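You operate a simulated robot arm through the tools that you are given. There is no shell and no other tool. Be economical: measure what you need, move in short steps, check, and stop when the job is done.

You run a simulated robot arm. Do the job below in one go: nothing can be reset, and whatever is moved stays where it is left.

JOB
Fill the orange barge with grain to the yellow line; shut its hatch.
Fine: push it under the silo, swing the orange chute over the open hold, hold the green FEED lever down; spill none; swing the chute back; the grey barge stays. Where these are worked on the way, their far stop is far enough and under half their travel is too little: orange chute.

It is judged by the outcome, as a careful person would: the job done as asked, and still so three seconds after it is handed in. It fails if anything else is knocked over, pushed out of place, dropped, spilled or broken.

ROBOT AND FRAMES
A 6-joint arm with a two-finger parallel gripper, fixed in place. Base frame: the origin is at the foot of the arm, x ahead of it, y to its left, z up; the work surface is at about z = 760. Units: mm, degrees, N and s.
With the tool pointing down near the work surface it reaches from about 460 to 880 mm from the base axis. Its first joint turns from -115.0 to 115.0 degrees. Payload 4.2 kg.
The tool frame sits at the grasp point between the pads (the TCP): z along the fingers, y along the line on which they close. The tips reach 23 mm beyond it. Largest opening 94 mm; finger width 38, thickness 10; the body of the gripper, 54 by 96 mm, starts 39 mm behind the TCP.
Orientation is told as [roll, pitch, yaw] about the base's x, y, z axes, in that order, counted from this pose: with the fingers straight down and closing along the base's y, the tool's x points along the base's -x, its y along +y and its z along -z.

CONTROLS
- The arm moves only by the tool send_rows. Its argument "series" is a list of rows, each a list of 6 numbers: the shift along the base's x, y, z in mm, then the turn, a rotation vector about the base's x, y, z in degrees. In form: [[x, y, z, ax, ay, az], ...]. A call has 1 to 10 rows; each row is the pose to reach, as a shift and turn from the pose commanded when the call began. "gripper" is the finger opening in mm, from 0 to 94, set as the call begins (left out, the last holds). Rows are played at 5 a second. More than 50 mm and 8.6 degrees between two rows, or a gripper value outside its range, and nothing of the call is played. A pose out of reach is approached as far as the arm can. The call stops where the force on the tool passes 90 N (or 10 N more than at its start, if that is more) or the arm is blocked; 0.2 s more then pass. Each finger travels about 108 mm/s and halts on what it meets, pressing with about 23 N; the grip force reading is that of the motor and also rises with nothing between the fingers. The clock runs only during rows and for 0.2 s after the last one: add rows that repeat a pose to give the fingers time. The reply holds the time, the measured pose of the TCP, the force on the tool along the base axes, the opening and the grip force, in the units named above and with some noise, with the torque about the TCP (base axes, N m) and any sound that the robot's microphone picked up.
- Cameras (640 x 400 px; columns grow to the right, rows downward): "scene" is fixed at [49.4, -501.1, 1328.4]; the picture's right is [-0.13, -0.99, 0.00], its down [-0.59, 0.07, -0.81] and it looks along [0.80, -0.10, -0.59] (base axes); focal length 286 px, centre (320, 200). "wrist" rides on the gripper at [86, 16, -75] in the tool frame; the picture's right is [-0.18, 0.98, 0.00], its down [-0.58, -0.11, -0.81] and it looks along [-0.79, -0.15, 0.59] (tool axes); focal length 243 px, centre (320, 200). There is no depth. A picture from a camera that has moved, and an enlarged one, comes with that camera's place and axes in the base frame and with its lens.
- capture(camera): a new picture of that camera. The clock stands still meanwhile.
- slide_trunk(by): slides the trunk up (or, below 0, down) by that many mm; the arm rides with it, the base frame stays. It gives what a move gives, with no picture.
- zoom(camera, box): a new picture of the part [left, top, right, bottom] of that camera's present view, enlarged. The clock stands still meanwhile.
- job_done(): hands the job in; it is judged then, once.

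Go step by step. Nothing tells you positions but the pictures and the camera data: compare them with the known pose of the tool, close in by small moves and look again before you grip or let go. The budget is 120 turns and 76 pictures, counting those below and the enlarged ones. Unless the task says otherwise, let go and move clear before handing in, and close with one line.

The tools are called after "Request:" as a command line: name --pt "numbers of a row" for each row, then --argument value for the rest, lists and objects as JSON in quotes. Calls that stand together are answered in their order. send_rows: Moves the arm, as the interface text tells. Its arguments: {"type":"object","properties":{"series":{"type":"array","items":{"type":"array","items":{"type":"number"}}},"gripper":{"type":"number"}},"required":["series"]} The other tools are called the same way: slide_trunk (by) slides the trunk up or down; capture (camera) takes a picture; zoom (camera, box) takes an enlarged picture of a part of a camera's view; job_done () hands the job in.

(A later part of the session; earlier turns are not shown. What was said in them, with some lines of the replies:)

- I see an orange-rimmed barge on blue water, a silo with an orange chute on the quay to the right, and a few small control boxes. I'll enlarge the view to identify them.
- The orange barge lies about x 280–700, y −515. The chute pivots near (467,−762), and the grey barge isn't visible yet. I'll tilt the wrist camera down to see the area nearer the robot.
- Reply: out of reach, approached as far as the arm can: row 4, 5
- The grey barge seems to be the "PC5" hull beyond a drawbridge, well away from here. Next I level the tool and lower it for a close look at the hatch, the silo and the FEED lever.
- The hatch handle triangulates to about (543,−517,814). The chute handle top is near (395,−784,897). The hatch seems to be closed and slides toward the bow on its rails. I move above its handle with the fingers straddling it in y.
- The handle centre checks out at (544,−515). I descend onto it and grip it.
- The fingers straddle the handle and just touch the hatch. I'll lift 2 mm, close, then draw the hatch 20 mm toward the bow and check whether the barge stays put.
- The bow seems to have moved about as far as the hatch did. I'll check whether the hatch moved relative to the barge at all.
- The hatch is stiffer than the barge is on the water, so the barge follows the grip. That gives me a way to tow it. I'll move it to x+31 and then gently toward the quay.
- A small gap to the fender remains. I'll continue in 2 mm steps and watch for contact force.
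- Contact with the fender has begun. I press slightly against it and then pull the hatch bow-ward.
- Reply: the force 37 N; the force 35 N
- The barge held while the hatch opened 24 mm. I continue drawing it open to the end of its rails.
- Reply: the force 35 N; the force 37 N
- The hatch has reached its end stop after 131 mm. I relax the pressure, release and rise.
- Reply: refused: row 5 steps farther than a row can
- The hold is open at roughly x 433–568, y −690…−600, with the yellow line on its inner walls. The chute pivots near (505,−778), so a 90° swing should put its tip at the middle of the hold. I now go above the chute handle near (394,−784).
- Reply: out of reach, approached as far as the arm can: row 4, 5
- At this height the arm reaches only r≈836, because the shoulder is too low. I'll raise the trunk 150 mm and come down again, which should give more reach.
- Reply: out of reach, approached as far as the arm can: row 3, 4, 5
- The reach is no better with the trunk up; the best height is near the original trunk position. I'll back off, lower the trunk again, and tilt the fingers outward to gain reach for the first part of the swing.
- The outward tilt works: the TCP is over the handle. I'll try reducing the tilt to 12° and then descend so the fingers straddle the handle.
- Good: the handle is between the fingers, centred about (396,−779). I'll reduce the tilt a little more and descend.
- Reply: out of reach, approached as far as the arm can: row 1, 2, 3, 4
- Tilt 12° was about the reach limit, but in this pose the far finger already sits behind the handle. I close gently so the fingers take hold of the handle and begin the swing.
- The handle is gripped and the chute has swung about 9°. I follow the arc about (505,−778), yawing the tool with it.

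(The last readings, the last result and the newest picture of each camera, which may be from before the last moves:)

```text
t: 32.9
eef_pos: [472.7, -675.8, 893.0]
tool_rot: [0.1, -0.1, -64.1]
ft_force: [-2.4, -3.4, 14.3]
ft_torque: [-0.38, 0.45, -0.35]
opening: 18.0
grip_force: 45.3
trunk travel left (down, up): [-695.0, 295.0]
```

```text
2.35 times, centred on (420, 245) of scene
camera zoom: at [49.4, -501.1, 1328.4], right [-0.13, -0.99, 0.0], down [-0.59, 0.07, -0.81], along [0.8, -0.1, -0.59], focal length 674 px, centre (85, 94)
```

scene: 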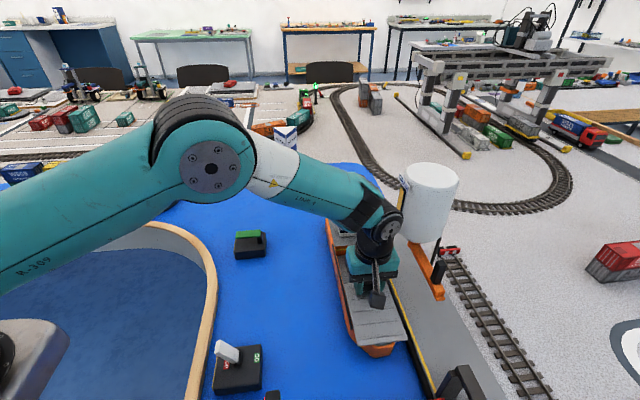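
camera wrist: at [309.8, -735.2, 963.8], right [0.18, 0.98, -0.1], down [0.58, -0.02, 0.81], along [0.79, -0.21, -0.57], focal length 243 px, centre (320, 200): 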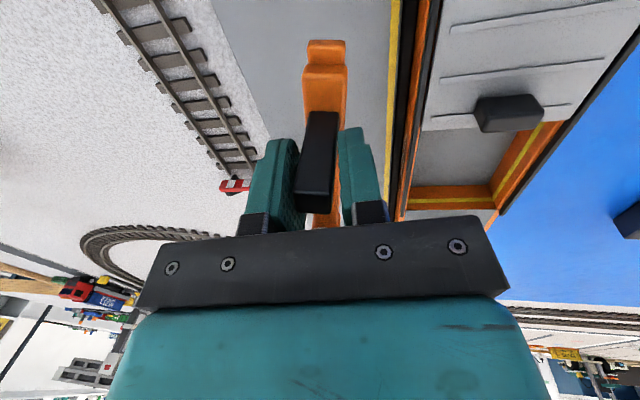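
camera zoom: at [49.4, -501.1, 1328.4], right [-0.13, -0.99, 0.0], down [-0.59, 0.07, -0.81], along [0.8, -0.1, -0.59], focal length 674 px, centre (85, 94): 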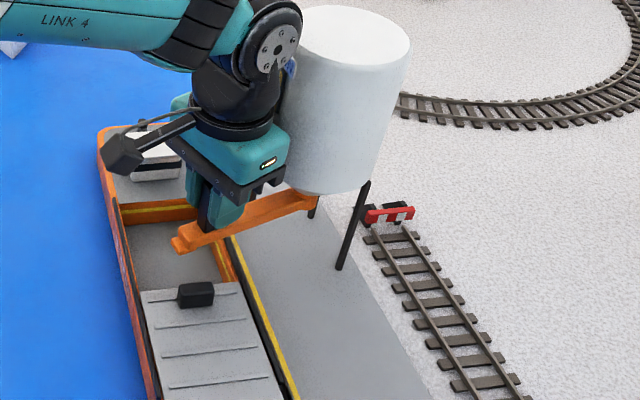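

The chute tip is now over the hold. I continue in smaller steps to the far stop.

Request:
send_rows --pt "7.5 2 0 0 0 -4" --pt "15.1 3.2 0 0 0 -8" --pt "22.7 3.8 0 0 0 -12"

Request:
zoom --camera "scene" --box '[350, 160, 490, 330]'

```text
t: 33.7
eef_pos: [495.6, -670.5, 891.9]
tool_rot: [0.2, 0.0, -76.2]
ft_force: [-4.4, -10.6, 19.1]
ft_torque: [0.76, 0.82, -0.61]
opening: 18.1
grip_force: 45.2
trunk travel left (down, up): [-695.0, 295.0]
```

```text
2.35 times, centred on (420, 245) of scene
camera zoom: at [49.4, -501.1, 1328.4], right [-0.13, -0.99, 0.0], down [-0.59, 0.07, -0.81], along [0.8, -0.1, -0.59], focal length 674 px, centre (85, 94)
```

zoom: 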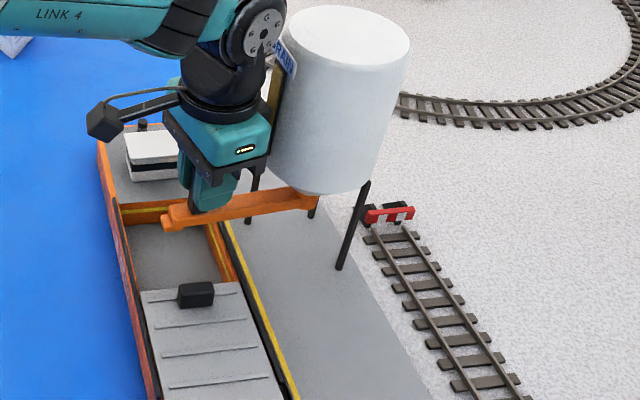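

Request:
send_rows --pt "6 -1.2 1 0 0 -3" --pt "12 -2.2 1 0 0 -6" --pt "18 -3.5 1 0 0 -9"

Request:
zoom --camera "scene" --box '[350, 160, 490, 330]'

```text
t: 34.5
eef_pos: [505.7, -672.3, 891.5]
tool_rot: [-0.4, 0.9, -85.7]
ft_force: [-63.5, 31.4, 10.5]
ft_torque: [0.04, -0.92, -0.46]
opening: 17.2
grip_force: 45.3
trunk travel left (down, up): [-695.0, 295.0]
```

```text
2.35 times, centred on (420, 245) of scene
camera zoom: at [49.4, -501.1, 1328.4], right [-0.13, -0.99, 0.0], down [-0.59, 0.07, -0.81], along [0.8, -0.1, -0.59], focal length 674 px, centre (85, 94)
```

zoom: 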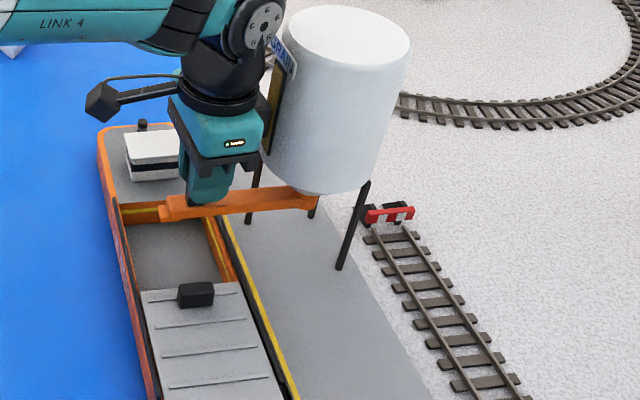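

The far stop is reached: a clear reaction at about 90°, with the chute squarely over the hold. I relax, let go and move up and away from the silo.

Request:
send_rows --pt "-3 1 0 0 0 0" --pt "-7 1 0 0 0 0"

Request:
send_rows --pt "0 0 0 0 0 0" --pt "0 0 0 0 0 0" --pt "0 0 20 0 0 0" --pt "0 10 45 0 0 0" --pt "0 45 65 0 0 0" --pt "0 90 80 0 0 0" --pt "0 130 80 0 0 0" --gripper 50

Request:
capture --camera "scene"

Request:
zoom --camera "scene" --box '[350, 160, 490, 330]'

```text
t: 35.1
eef_pos: [503.0, -672.1, 893.5]
tool_rot: [0.1, 0.3, -85.3]
ft_force: [-41.6, 12.4, -4.3]
ft_torque: [0.83, -0.14, -0.37]
opening: 17.0
grip_force: 44.9
trunk travel left (down, up): [-695.0, 295.0]
```

```text
t: 36.7
eef_pos: [507.4, -539.3, 972.0]
tool_rot: [0.2, 0.0, -85.0]
ft_force: [-0.1, -0.2, -0.8]
ft_torque: [0.04, 0.0, -0.02]
opening: 50.0
grip_force: 0.0
trunk travel left (down, up): [-695.0, 295.0]
```

```text
31 pictures are left
```

scene: 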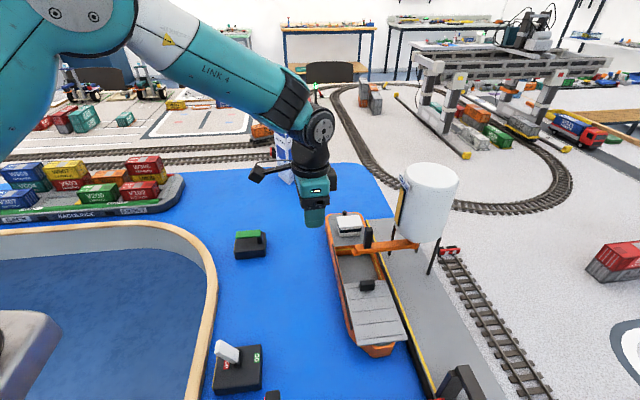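

```text
2.35 times, centred on (420, 245) of scene
camera zoom: at [49.4, -501.1, 1328.4], right [-0.13, -0.99, 0.0], down [-0.59, 0.07, -0.81], along [0.8, -0.1, -0.59], focal length 674 px, centre (85, 94)
```

zoom: 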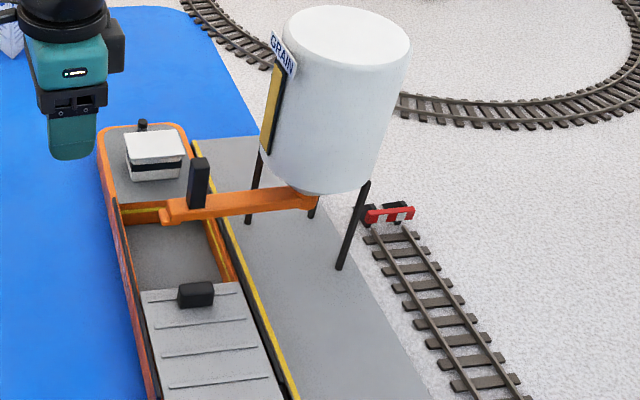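

The chute tip is at about (501,−638), right over the middle of the hold. Next is the FEED lever: its free end is near (606,−360,824). I move above it with the fingers closed.

Request:
send_rows --pt "20 34 0 0 0 0" --pt "40 68 0 0 0 0" --pt "60 102 -20 0 0 0" --pt "80 136 -50 0 0 0" --pt "99 168 -80 0 0 0" --pt "99 168 -80 0 0 0" --gripper 0

Request:
zoom --camera "scene" --box '[200, 160, 400, 300]'

Request:
capture --camera "wrist"

```text
t: 38.1
eef_pos: [604.6, -375.4, 890.7]
tool_rot: [0.2, 0.0, -85.0]
ft_force: [-0.1, 0.8, -0.8]
ft_torque: [-0.01, -0.02, -0.02]
opening: 0.0
grip_force: 23.1
trunk travel left (down, up): [-695.0, 295.0]
```

```text
2.86 times, centred on (300, 230) of scene
camera zoom: at [49.4, -501.1, 1328.4], right [-0.13, -0.99, 0.0], down [-0.59, 0.07, -0.81], along [0.8, -0.1, -0.59], focal length 818 px, centre (377, 114)
```

zoom: 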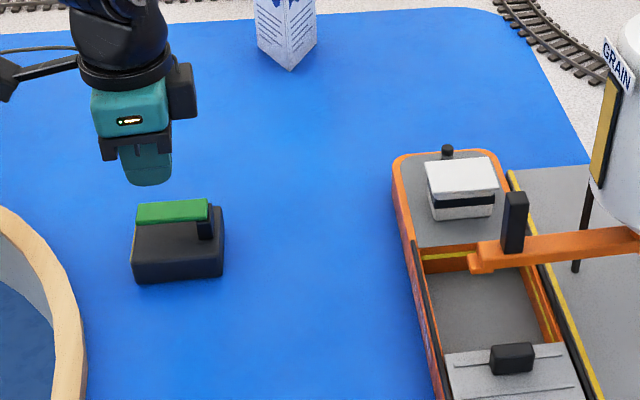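

```text
28 pictures are left
camera wrist: at [614.5, -286.6, 965.4], right [1.0, -0.1, 0.0], down [-0.06, -0.59, 0.81], along [-0.08, -0.8, -0.59], focal length 243 px, centre (320, 200)
```

wrist: 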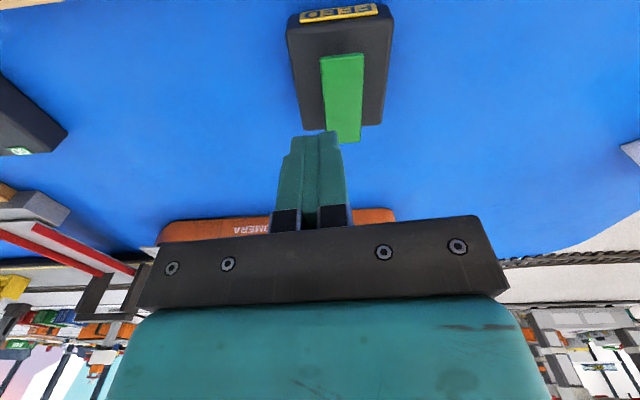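

The lever plate reads as x≈620, y −352…−402. I shift over it and descend until contact.

Request:
send_rows --pt "14 8 -20 0 0 0" --pt "14 8 -40 0 0 0" --pt "14 8 -46 0 0 0"

Request:
zoom --camera "scene" --box '[200, 160, 400, 300]'

```text
t: 38.9
eef_pos: [619.7, -365.5, 844.1]
tool_rot: [0.0, -0.1, -85.1]
ft_force: [-0.9, -0.6, -0.1]
ft_torque: [0.0, 0.01, -0.01]
opening: 0.0
grip_force: 22.8
trunk travel left (down, up): [-695.0, 295.0]
```

```text
2.86 times, centred on (300, 230) of scene
camera zoom: at [49.4, -501.1, 1328.4], right [-0.13, -0.99, 0.0], down [-0.59, 0.07, -0.81], along [0.8, -0.1, -0.59], focal length 818 px, centre (377, 114)
```

zoom: 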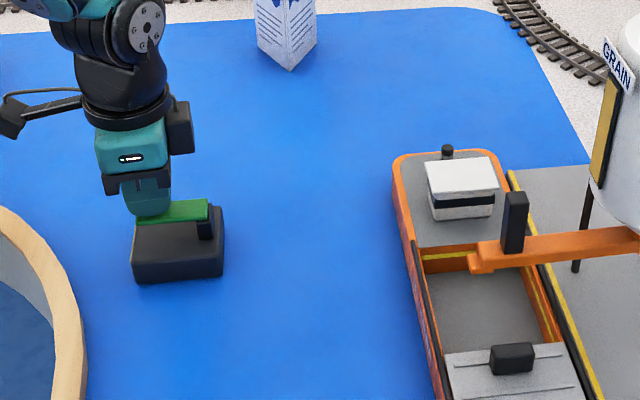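

It is just above the plate. I press in 3 mm steps, briefly, to learn where the feed starts.

Request:
send_rows --pt "0 0 -3 0 0 0" --pt "0 0 -6 0 0 0" --pt "0 0 -9 0 0 0"

Request:
zoom --camera "scene" --box '[220, 180, 420, 300]'

```text
t: 39.7
eef_pos: [618.6, -367.0, 837.1]
tool_rot: [0.1, -0.1, -85.0]
ft_force: [0.5, 0.0, 4.2]
ft_torque: [-0.07, 0.01, 0.08]
opening: 0.1
grip_force: 22.8
trunk travel left (down, up): [-695.0, 295.0]
heard: click
```

```text
3.20 times, centred on (320, 240) of scene
camera zoom: at [49.4, -501.1, 1328.4], right [-0.13, -0.99, 0.0], down [-0.59, 0.07, -0.81], along [0.8, -0.1, -0.59], focal length 917 px, centre (320, 72)
```

zoom: 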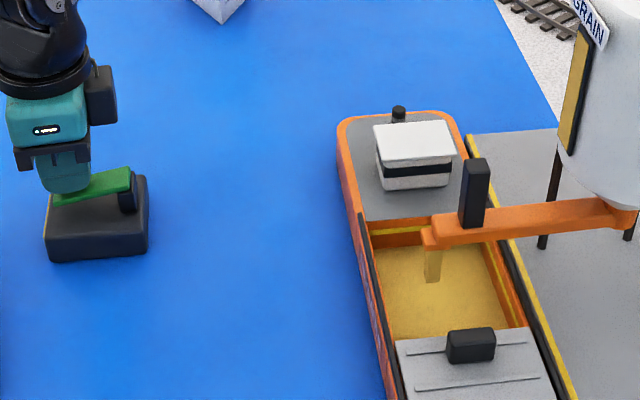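

A click, and grain is flowing into the hold with none outside. I zoom in on the level before continuing; the clock stands still meanwhile.

Request:
zoom --camera "scene" --box '[325, 240, 385, 290]'

```text
8.00 times, centred on (355, 265) of scene
camera zoom: at [49.4, -501.1, 1328.4], right [-0.13, -0.99, 0.0], down [-0.59, 0.07, -0.81], along [0.8, -0.1, -0.59], focal length 2292 px, centre (40, -320)
```

zoom: 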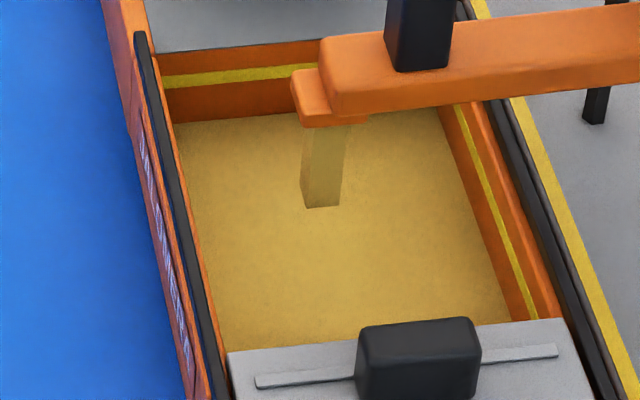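

Request:
send_rows --pt "0 0 0 0 0 0"

Request:
zoom --camera "scene" --box '[325, 240, 385, 290]'

```text
t: 40.1
eef_pos: [619.1, -365.9, 835.8]
tool_rot: [0.1, 0.0, -85.0]
ft_force: [1.6, 0.3, 2.0]
ft_torque: [-0.07, -0.02, 0.02]
opening: 0.0
grip_force: 22.7
trunk travel left (down, up): [-695.0, 295.0]
```

```text
8.00 times, centred on (355, 265) of scene
camera zoom: at [49.4, -501.1, 1328.4], right [-0.13, -0.99, 0.0], down [-0.59, 0.07, -0.81], along [0.8, -0.1, -0.59], focal length 2292 px, centre (40, -320)
```

zoom: 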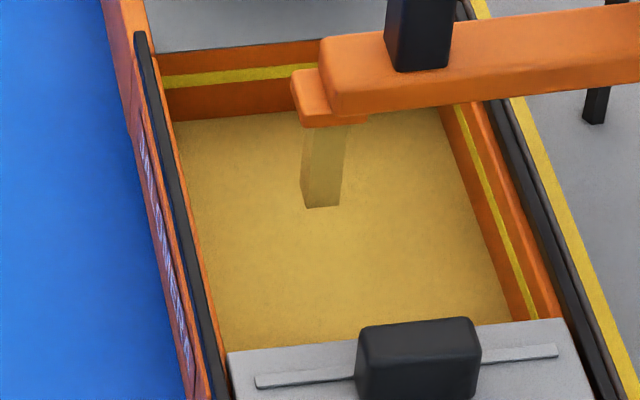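

The level rises slowly. I hold for about 2 s and look again.

Request:
send_rows --pt "0 0 0 0 0 0" --pt "0 0 0 0 0 0" --pt "0 0 0 0 0 0" --pt "0 0 0 0 0 0" --pt "0 0 0 0 0 0" --pt "0 0 0 0 0 0" --pt "0 0 0 0 0 0" --pt "0 0 0 0 0 0" --pt "0 0 0 0 0 0"

Request:
zoom --camera "scene" --box '[325, 240, 385, 290]'

```text
t: 42.1
eef_pos: [619.2, -366.3, 837.6]
tool_rot: [0.1, 0.0, -85.0]
ft_force: [0.2, 0.1, 3.2]
ft_torque: [-0.05, 0.0, -0.01]
opening: 0.0
grip_force: 23.0
trunk travel left (down, up): [-695.0, 295.0]
```

```text
8.00 times, centred on (355, 265) of scene
camera zoom: at [49.4, -501.1, 1328.4], right [-0.13, -0.99, 0.0], down [-0.59, 0.07, -0.81], along [0.8, -0.1, -0.59], focal length 2292 px, centre (40, -320)
```

zoom: 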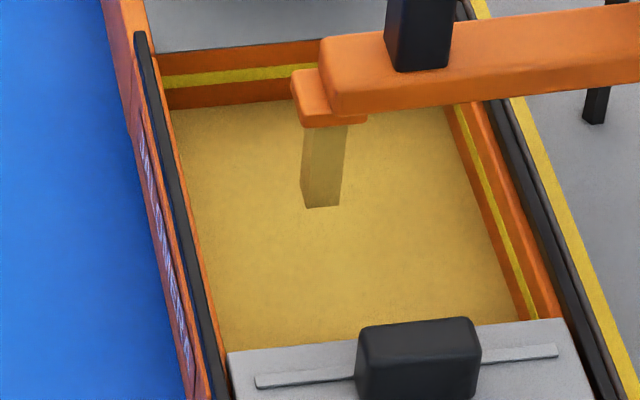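

About 6 px/s, with roughly 27 px left to the line's middle. I hold 2 s more.

Request:
send_rows --pt "0 0 0 0 0 0" --pt "0 0 0 0 0 0" --pt "0 0 0 0 0 0" --pt "0 0 0 0 0 0" --pt "0 0 0 0 0 0" --pt "0 0 0 0 0 0" --pt "0 0 0 0 0 0" --pt "0 0 0 0 0 0" --pt "0 0 0 0 0 0"

Request:
zoom --camera "scene" --box '[325, 240, 385, 290]'

```text
t: 44.1
eef_pos: [620.2, -366.0, 838.1]
tool_rot: [0.2, 0.0, -85.0]
ft_force: [0.8, 0.3, 2.5]
ft_torque: [-0.02, 0.01, 0.02]
opening: 0.2
grip_force: 22.8
trunk travel left (down, up): [-695.0, 295.0]
```

```text
8.00 times, centred on (355, 265) of scene
camera zoom: at [49.4, -501.1, 1328.4], right [-0.13, -0.99, 0.0], down [-0.59, 0.07, -0.81], along [0.8, -0.1, -0.59], focal length 2292 px, centre (40, -320)
```

zoom: 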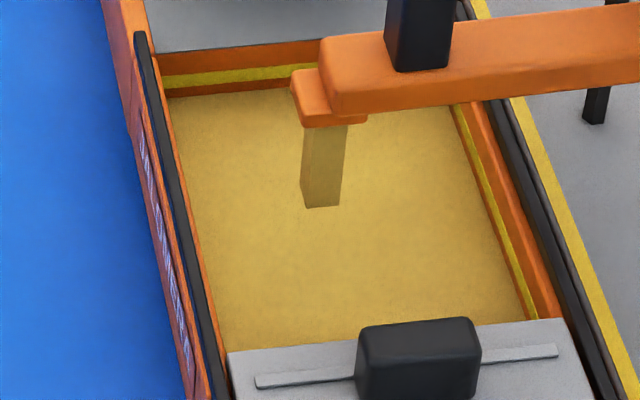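

Request:
send_rows --pt "0 0 0 0 0 0" --pt "0 0 0 0 0 0" --pt "0 0 0 0 0 0" --pt "0 0 0 0 0 0" --pt "0 0 0 0 0 0" --pt "0 0 0 0 0 0" --pt "0 0 0 0 0 0"

Request:
zoom --camera "scene" --box '[325, 240, 385, 290]'

```text
t: 45.7
eef_pos: [618.1, -365.4, 835.5]
tool_rot: [0.1, 0.0, -85.0]
ft_force: [-0.5, 0.5, 3.7]
ft_torque: [-0.07, 0.02, 0.01]
opening: 0.0
grip_force: 23.2
trunk travel left (down, up): [-695.0, 295.0]
```

```text
8.00 times, centred on (355, 265) of scene
camera zoom: at [49.4, -501.1, 1328.4], right [-0.13, -0.99, 0.0], down [-0.59, 0.07, -0.81], along [0.8, -0.1, -0.59], focal length 2292 px, centre (40, -320)
```

zoom: 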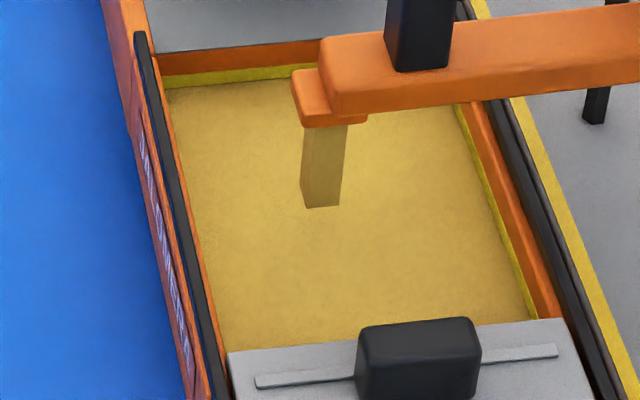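

The grain is now into the lower part of the yellow line, so I release the lever at once.

Request:
send_rows --pt "0 0 40 0 0 0" --pt "0 0 60 0 0 0"

Request:
zoom --camera "scene" --box '[325, 240, 385, 290]'

```text
t: 46.3
eef_pos: [618.4, -366.9, 895.6]
tool_rot: [0.1, 0.0, -85.0]
ft_force: [-1.0, 0.1, -0.3]
ft_torque: [-0.03, 0.01, -0.03]
opening: 0.0
grip_force: 22.9
trunk travel left (down, up): [-695.0, 295.0]
```

```text
8.00 times, centred on (355, 265) of scene
camera zoom: at [49.4, -501.1, 1328.4], right [-0.13, -0.99, 0.0], down [-0.59, 0.07, -0.81], along [0.8, -0.1, -0.59], focal length 2292 px, centre (40, -320)
```

zoom: 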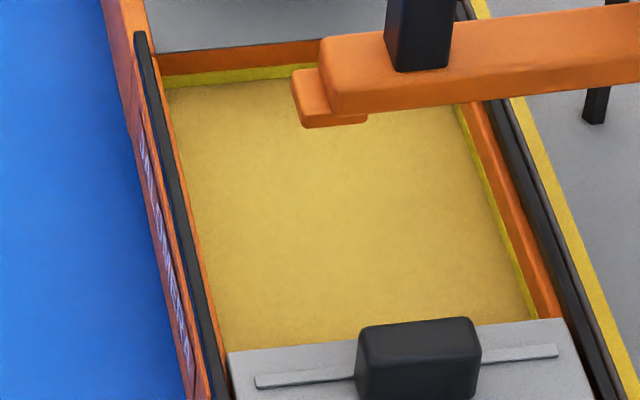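

The flow has stopped, with the level in the lower third of the line. One short extra pulse will bring it to the line's middle.

Request:
send_rows --pt "0 0 -45 0 0 0" --pt "0 0 -60 0 0 0" --pt "0 0 -60 0 0 0" --pt "0 0 -20 0 0 0" --pt "0 0 20 0 0 0"

Request:
zoom --camera "scene" --box '[325, 240, 385, 290]'

```text
t: 47.5
eef_pos: [621.8, -366.9, 917.6]
tool_rot: [-0.1, 0.2, -85.0]
ft_force: [0.9, -0.6, -0.8]
ft_torque: [0.03, -0.01, -0.03]
opening: 0.0
grip_force: 22.9
trunk travel left (down, up): [-695.0, 295.0]
heard: click
```

```text
8.00 times, centred on (355, 265) of scene
camera zoom: at [49.4, -501.1, 1328.4], right [-0.13, -0.99, 0.0], down [-0.59, 0.07, -0.81], along [0.8, -0.1, -0.59], focal length 2292 px, centre (40, -320)
```

zoom: 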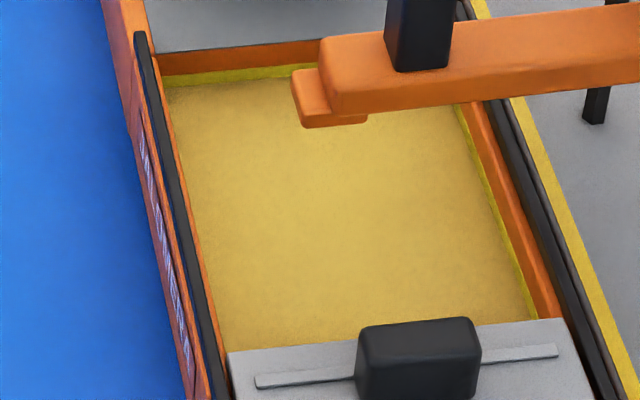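

The level now sits in the middle of the line, and the flow has stopped. Next I return to the chute handle near (504,−669) to swing it back.

Request:
send_rows --pt "-25 -35 15 0 0 0" --pt "-50 -70 30 0 0 0" --pt "-75 -105 45 0 0 0" --pt "-97 -140 52 0 0 0" --pt "-115 -180 52 0 0 0" --pt "-117 -225 52 0 0 0" --pt "-117 -265 52 0 0 0" --pt "-117 -290 40 0 0 0" --gripper 55

Request:
capture --camera "wrist"

```text
t: 49.3
eef_pos: [501.0, -655.8, 958.9]
tool_rot: [0.1, 0.0, -84.8]
ft_force: [0.3, -0.5, 0.9]
ft_torque: [-0.03, -0.01, 0.0]
opening: 55.0
grip_force: 0.2
trunk travel left (down, up): [-695.0, 295.0]
```

```text
18 pictures are left
camera wrist: at [510.6, -568.1, 1032.9], right [1.0, -0.1, 0.0], down [-0.06, -0.59, 0.81], along [-0.08, -0.8, -0.59], focal length 243 px, centre (320, 200)
```

wrist: 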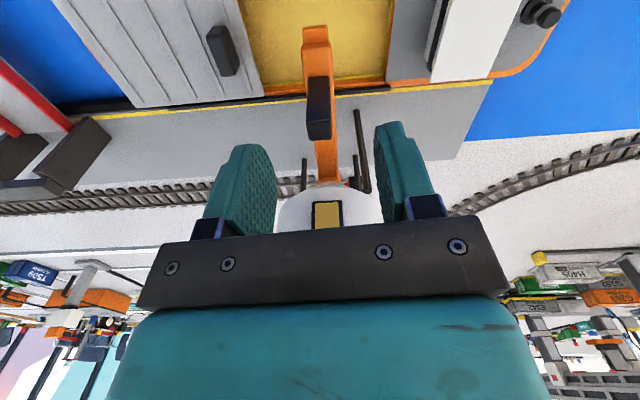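

The handle is at about (501,−670), between the fingers. I descend and grip.

Request:
send_rows --pt "1 -13 -20 0 0 0" --pt "1 -13 -45 0 0 0" --pt "1 -13 -66 0 0 0"

Request:
send_rows --pt "0 0 0 0 0 0" --pt "0 0 0 0 0 0" --pt "0 0 0 0 0 0" --pt "0 0 0 0 0 0" --gripper 0

```text
t: 50.1
eef_pos: [503.4, -669.2, 891.3]
tool_rot: [0.1, 0.1, -85.0]
ft_force: [0.1, -0.7, 0.1]
ft_torque: [0.01, 0.02, 0.03]
opening: 54.8
grip_force: 0.0
trunk travel left (down, up): [-695.0, 295.0]
```

```text
t: 51.1
eef_pos: [501.4, -669.5, 892.1]
tool_rot: [-0.1, 0.1, -85.2]
ft_force: [-24.1, -2.1, -0.7]
ft_torque: [0.65, 0.27, -0.8]
opening: 16.8
grip_force: 44.7
trunk travel left (down, up): [-695.0, 295.0]
```

Request:
send_rows --pt "-15.1 -0.7 0 0 0 8" --pt "-30 -4 0 0 0 16" --pt "-44.2 -9.3 0 0 0 24" --pt "-57.6 -16.6 0 0 0 32"

Request:
send_rows --pt "-12.2 -9 0 0 0 8" --pt "-23 -19.7 0 0 0 16" --pt "-32.3 -31.7 0 0 0 24" --pt "-39.8 -45 0 0 0 32"

Request:
zoom --camera "scene" --box '[320, 160, 480, 340]'

```text
t: 52.1
eef_pos: [443.8, -687.0, 893.2]
tool_rot: [0.1, 0.2, -53.2]
ft_force: [-22.4, 23.5, 2.7]
ft_torque: [-0.05, 0.74, -0.74]
opening: 16.7
grip_force: 45.1
trunk travel left (down, up): [-695.0, 295.0]
```

```text
t: 53.1
eef_pos: [403.2, -732.9, 892.7]
tool_rot: [0.0, -0.1, -21.0]
ft_force: [-20.0, 1.5, -3.0]
ft_torque: [-0.34, -0.57, -0.77]
opening: 16.4
grip_force: 44.9
trunk travel left (down, up): [-695.0, 295.0]
```

```text
2.22 times, centred on (400, 250) of scene
camera zoom: at [49.4, -501.1, 1328.4], right [-0.13, -0.99, 0.0], down [-0.59, 0.07, -0.81], along [0.8, -0.1, -0.59], focal length 637 px, centre (142, 89)
```

zoom: 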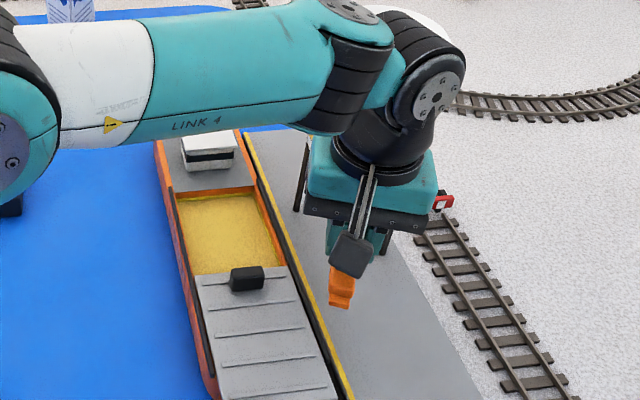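

Request:
send_rows --pt "-5.6 -14.1 0 -2 0 7" --pt "-8 -24 0 -6 0 13" --pt "-9 -30 0 -8 0 16"

Request:
capture --camera "wrist"

```text
t: 53.9
eef_pos: [395.2, -762.7, 891.7]
tool_rot: [-7.8, -1.9, -4.7]
ft_force: [-11.5, -3.8, 4.0]
ft_torque: [1.92, 0.47, -0.62]
opening: 20.6
grip_force: 45.3
trunk travel left (down, up): [-695.0, 295.0]
```

```text
16 pictures are left
camera wrist: at [310.1, -728.2, 960.2], right [0.27, 0.95, -0.13], down [0.55, -0.04, 0.83], along [0.79, -0.29, -0.54], focal length 243 px, centre (320, 200)
```

wrist: 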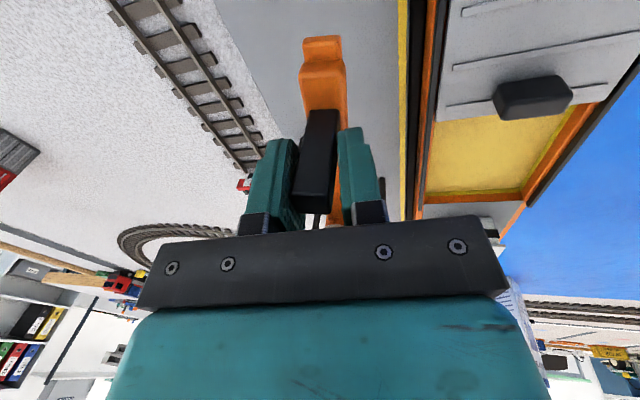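

I loosen the grip slightly, and let the near finger push the handle the last 9° to its parked stop.

Request:
send_rows --pt "0 0 1 0 0 0" --pt "0 -6 1 -3 0 2" --pt "0 -12 1 -5 0 4" --pt "0 -18 1 -7 0 4" --pt "0 -20 1 -8 0 4" --gripper 26

Request:
capture --camera "wrist"

```text
t: 55.1
eef_pos: [396.3, -780.7, 892.3]
tool_rot: [-15.6, -2.1, -0.6]
ft_force: [-3.7, 15.7, 3.7]
ft_torque: [0.44, 0.11, 0.03]
opening: 32.3
grip_force: 5.9
trunk travel left (down, up): [-695.0, 295.0]
```

```text
15 pictures are left
camera wrist: at [309.5, -743.2, 956.2], right [0.2, 0.95, -0.26], down [0.55, 0.11, 0.83], along [0.81, -0.31, -0.5], focal length 243 px, centre (320, 200)
```

wrist: 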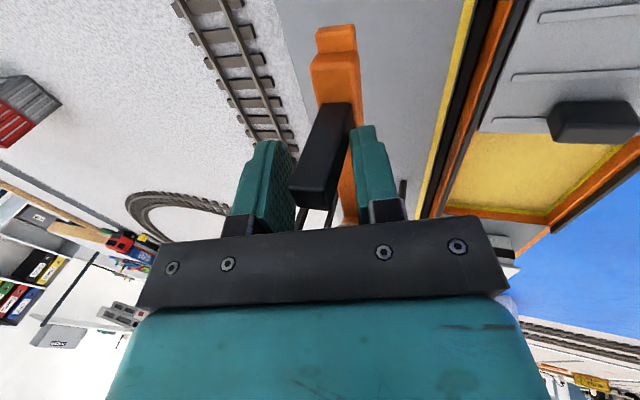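

A 15 N reaction says the chute is at its parked stop. I open, withdraw along the tool axis, and check.

Request:
send_rows --pt "0 3 0 0 0 0" --pt "0 3 0 0 0 0" --pt "0 8 20 0 0 0" --pt "0 16 50 0 0 0" --pt "0 40 80 6 0 0" --pt "0 80 95 12 0 0" --pt "0 110 100 15.6 2 0" --gripper 60

Request:
zoom --camera "scene" --box '[320, 160, 480, 340]'

Request:
capture --camera "wrist"

```text
t: 56.7
eef_pos: [394.8, -672.0, 991.8]
tool_rot: [0.0, 0.1, -0.9]
ft_force: [-0.4, -0.1, 0.3]
ft_torque: [-0.01, 0.04, 0.0]
opening: 59.8
grip_force: 0.1
trunk travel left (down, up): [-695.0, 295.0]
```

```text
2.22 times, centred on (400, 250) of scene
camera zoom: at [49.4, -501.1, 1328.4], right [-0.13, -0.99, 0.0], down [-0.59, 0.07, -0.81], along [0.8, -0.1, -0.59], focal length 637 px, centre (142, 89)
```

zoom: 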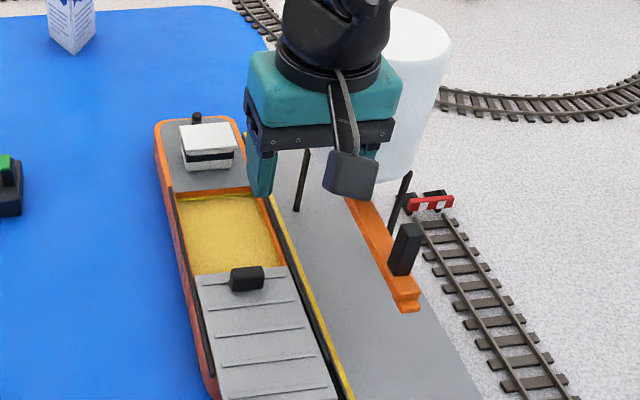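

```text
13 pictures are left
camera wrist: at [309.8, -653.2, 1065.2], right [0.2, 0.98, 0.0], down [0.58, -0.12, 0.81], along [0.79, -0.16, -0.59], focal length 243 px, centre (320, 200)
```

wrist: 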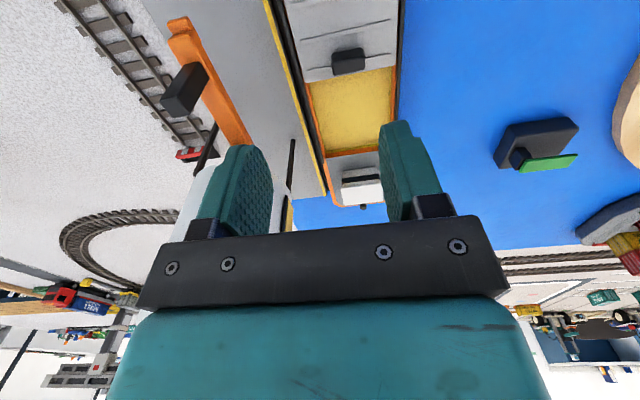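

The chute is back at its original position. Now to the hatch handle, near (424,−649), to close it.

Request:
send_rows --pt "10 8 -35 0 0 0.4" --pt "18 15 -70 0 0 0.9" --pt "26 22 -100 0 0 0.9" --pt "27 22 -130 0 0 0.9" --pt "27 22 -150 0 0 0.9" --pt "27 22 -160 0 0 0.9"

Request:
capture --camera "wrist"

```text
t: 58.1
eef_pos: [423.5, -650.3, 832.0]
tool_rot: [-0.2, 0.2, 0.0]
ft_force: [0.6, -0.1, -0.6]
ft_torque: [-0.02, -0.04, 0.01]
opening: 59.9
grip_force: 0.1
trunk travel left (down, up): [-695.0, 295.0]
```

```text
12 pictures are left
camera wrist: at [338.0, -632.8, 905.6], right [0.18, 0.98, 0.0], down [0.58, -0.11, 0.81], along [0.79, -0.15, -0.59], focal length 243 px, centre (320, 200)
```

wrist: 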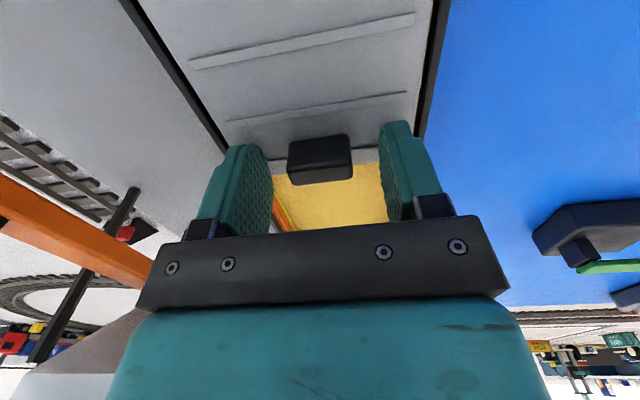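

Request:
send_rows --pt "0 0 0 0 0 0" --pt "0 0 0 0 0 0" --pt "0 0 0 0 0 0" --pt "0 -1 0 0 0 0" --pt "0 -2.5 0 0 0 0" --gripper 0

Request:
send_rows --pt "8 0 0 0 0 0" --pt "16 0 0 0 0 0" --pt "24 0 0 0 0 0" --pt "32 0 0 0 0 0"

Request:
zoom --camera "scene" --box '[320, 160, 480, 360]'

```text
t: 59.3
eef_pos: [423.1, -649.9, 831.7]
tool_rot: [0.2, 0.1, 0.1]
ft_force: [0.3, 15.6, 0.6]
ft_torque: [0.27, -0.23, -0.11]
opening: 31.4
grip_force: 22.9
trunk travel left (down, up): [-695.0, 295.0]
```

```text
t: 60.3
eef_pos: [455.1, -651.1, 832.5]
tool_rot: [0.0, 0.1, 0.2]
ft_force: [-0.4, 24.2, -0.8]
ft_torque: [0.75, 0.06, -0.08]
opening: 31.9
grip_force: 23.0
trunk travel left (down, up): [-695.0, 295.0]
```

```text
2.00 times, centred on (400, 260) of scene
camera zoom: at [49.4, -501.1, 1328.4], right [-0.13, -0.99, 0.0], down [-0.59, 0.07, -0.81], along [0.8, -0.1, -0.59], focal length 573 px, centre (160, 80)
```

zoom: 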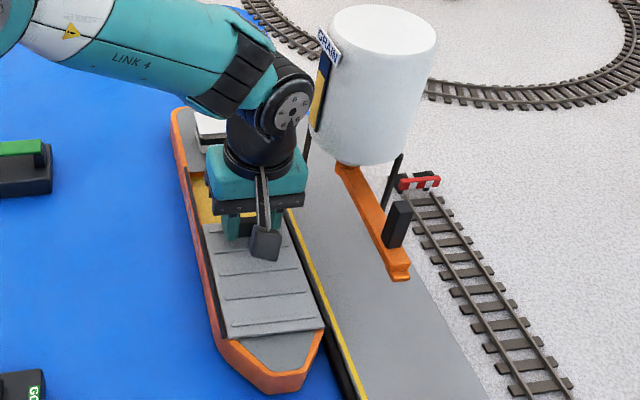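

The hatch slides and the barge stays put. I continue closing.

Request:
send_rows --pt "10 0 0 0 0 0" --pt "20 0 0 0 0 0" --pt "30 0 0 0 0 0" --pt "40 0 0 0 0 0" --pt "50 0 0 0 0 0" --pt "60 0 0 0 0 0" --pt "70 0 0 0 0 0" --pt "80 0 0 0 0 0" --pt "88 0 0 0 0 0"

Request:
send_rows --pt "3 0 0 0 0 0" --pt "6 0 0 0 0 0" --pt "9 0 0 0 0 0"

Request:
zoom --camera "scene" --box '[320, 160, 480, 360]'

```text
t: 62.3
eef_pos: [543.3, -650.0, 832.4]
tool_rot: [-0.1, 0.1, 0.0]
ft_force: [-0.2, 26.3, 6.6]
ft_torque: [0.59, 0.09, -0.04]
opening: 31.8
grip_force: 23.1
trunk travel left (down, up): [-695.0, 295.0]
```

```text
t: 63.1
eef_pos: [549.2, -650.1, 832.6]
tool_rot: [0.2, 0.2, 0.0]
ft_force: [-15.2, 28.9, 6.9]
ft_torque: [0.61, 0.15, 0.26]
opening: 31.6
grip_force: 22.2
trunk travel left (down, up): [-695.0, 295.0]
```

```text
2.00 times, centred on (400, 260) of scene
camera zoom: at [49.4, -501.1, 1328.4], right [-0.13, -0.99, 0.0], down [-0.59, 0.07, -0.81], along [0.8, -0.1, -0.59], focal length 573 px, centre (160, 80)
```

zoom: 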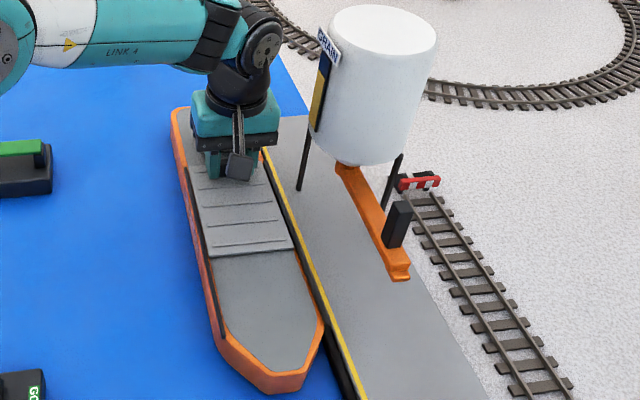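

A 15 N reaction says the hatch is at its closed stop. I relax, let go, rise clear and inspect.

Request:
send_rows --pt "-1 2 0 0 0 0" --pt "-1 3 0 0 0 0"

Request:
send_rows --pt "0 0 0 0 0 0" --pt "0 0 0 0 0 0" --pt "0 0 20 0 0 0" --pt "-5 5 60 0 0 0" --pt "-25 30 95 0 0 0" --pt "-55 60 120 0 0 0" --pt "-95 80 140 0 0 0" --pt "-135 90 160 0 0 0" --gripper 60

Request:
capture --camera "wrist"

Request:
zoom --camera "wrist" --box '[160, 60, 360, 220]'

Request:
capture --camera "scene"

```text
t: 63.7
eef_pos: [551.8, -650.5, 831.4]
tool_rot: [-0.2, 0.0, 0.0]
ft_force: [-3.7, 5.0, -0.6]
ft_torque: [-0.01, 0.02, -0.08]
opening: 31.8
grip_force: 23.2
trunk travel left (down, up): [-695.0, 295.0]
```

```text
t: 65.5
eef_pos: [416.9, -559.0, 991.8]
tool_rot: [-0.2, 0.1, -0.1]
ft_force: [0.3, 0.1, -0.1]
ft_torque: [0.03, 0.03, 0.0]
opening: 59.8
grip_force: 0.0
trunk travel left (down, up): [-695.0, 295.0]
```

```text
9 pictures are left
camera wrist: at [331.5, -542.1, 1065.4], right [0.18, 0.98, 0.0], down [0.58, -0.11, 0.81], along [0.79, -0.15, -0.59], focal length 243 px, centre (320, 200)
```

wrist: 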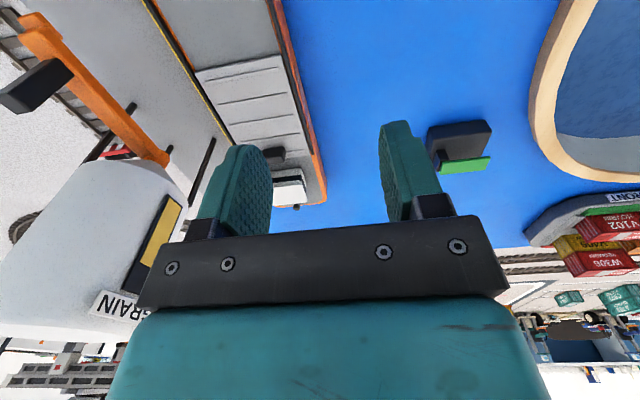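

```text
2.50 times, centred on (260, 140) of wrist
camera zoom: at [331.5, -542.1, 1065.4], right [0.18, 0.98, 0.0], down [0.58, -0.11, 0.81], along [0.79, -0.15, -0.59], focal length 606 px, centre (470, 350)
```

zoom: 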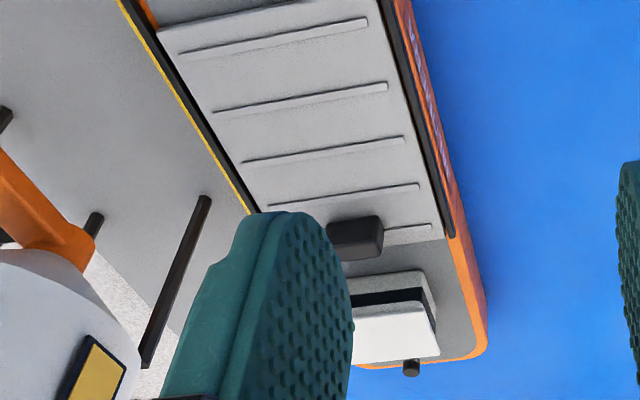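

```text
7 pictures are left
```

scene: 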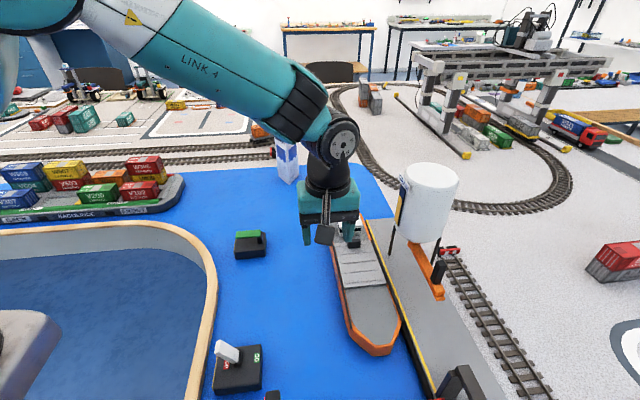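

The hatch is fully shut flush with the deck, the chute is back at rest, and nothing is spilled or disturbed. The arm is clear, so I hand in.

Request:
job_done

```text
The job is handed in.
```

The orange barge is moored under the silo and filled with grain to the yellow line with its hatch shut. The chute is back at rest, I saw no spilled grain, and I never touched the grey barge.
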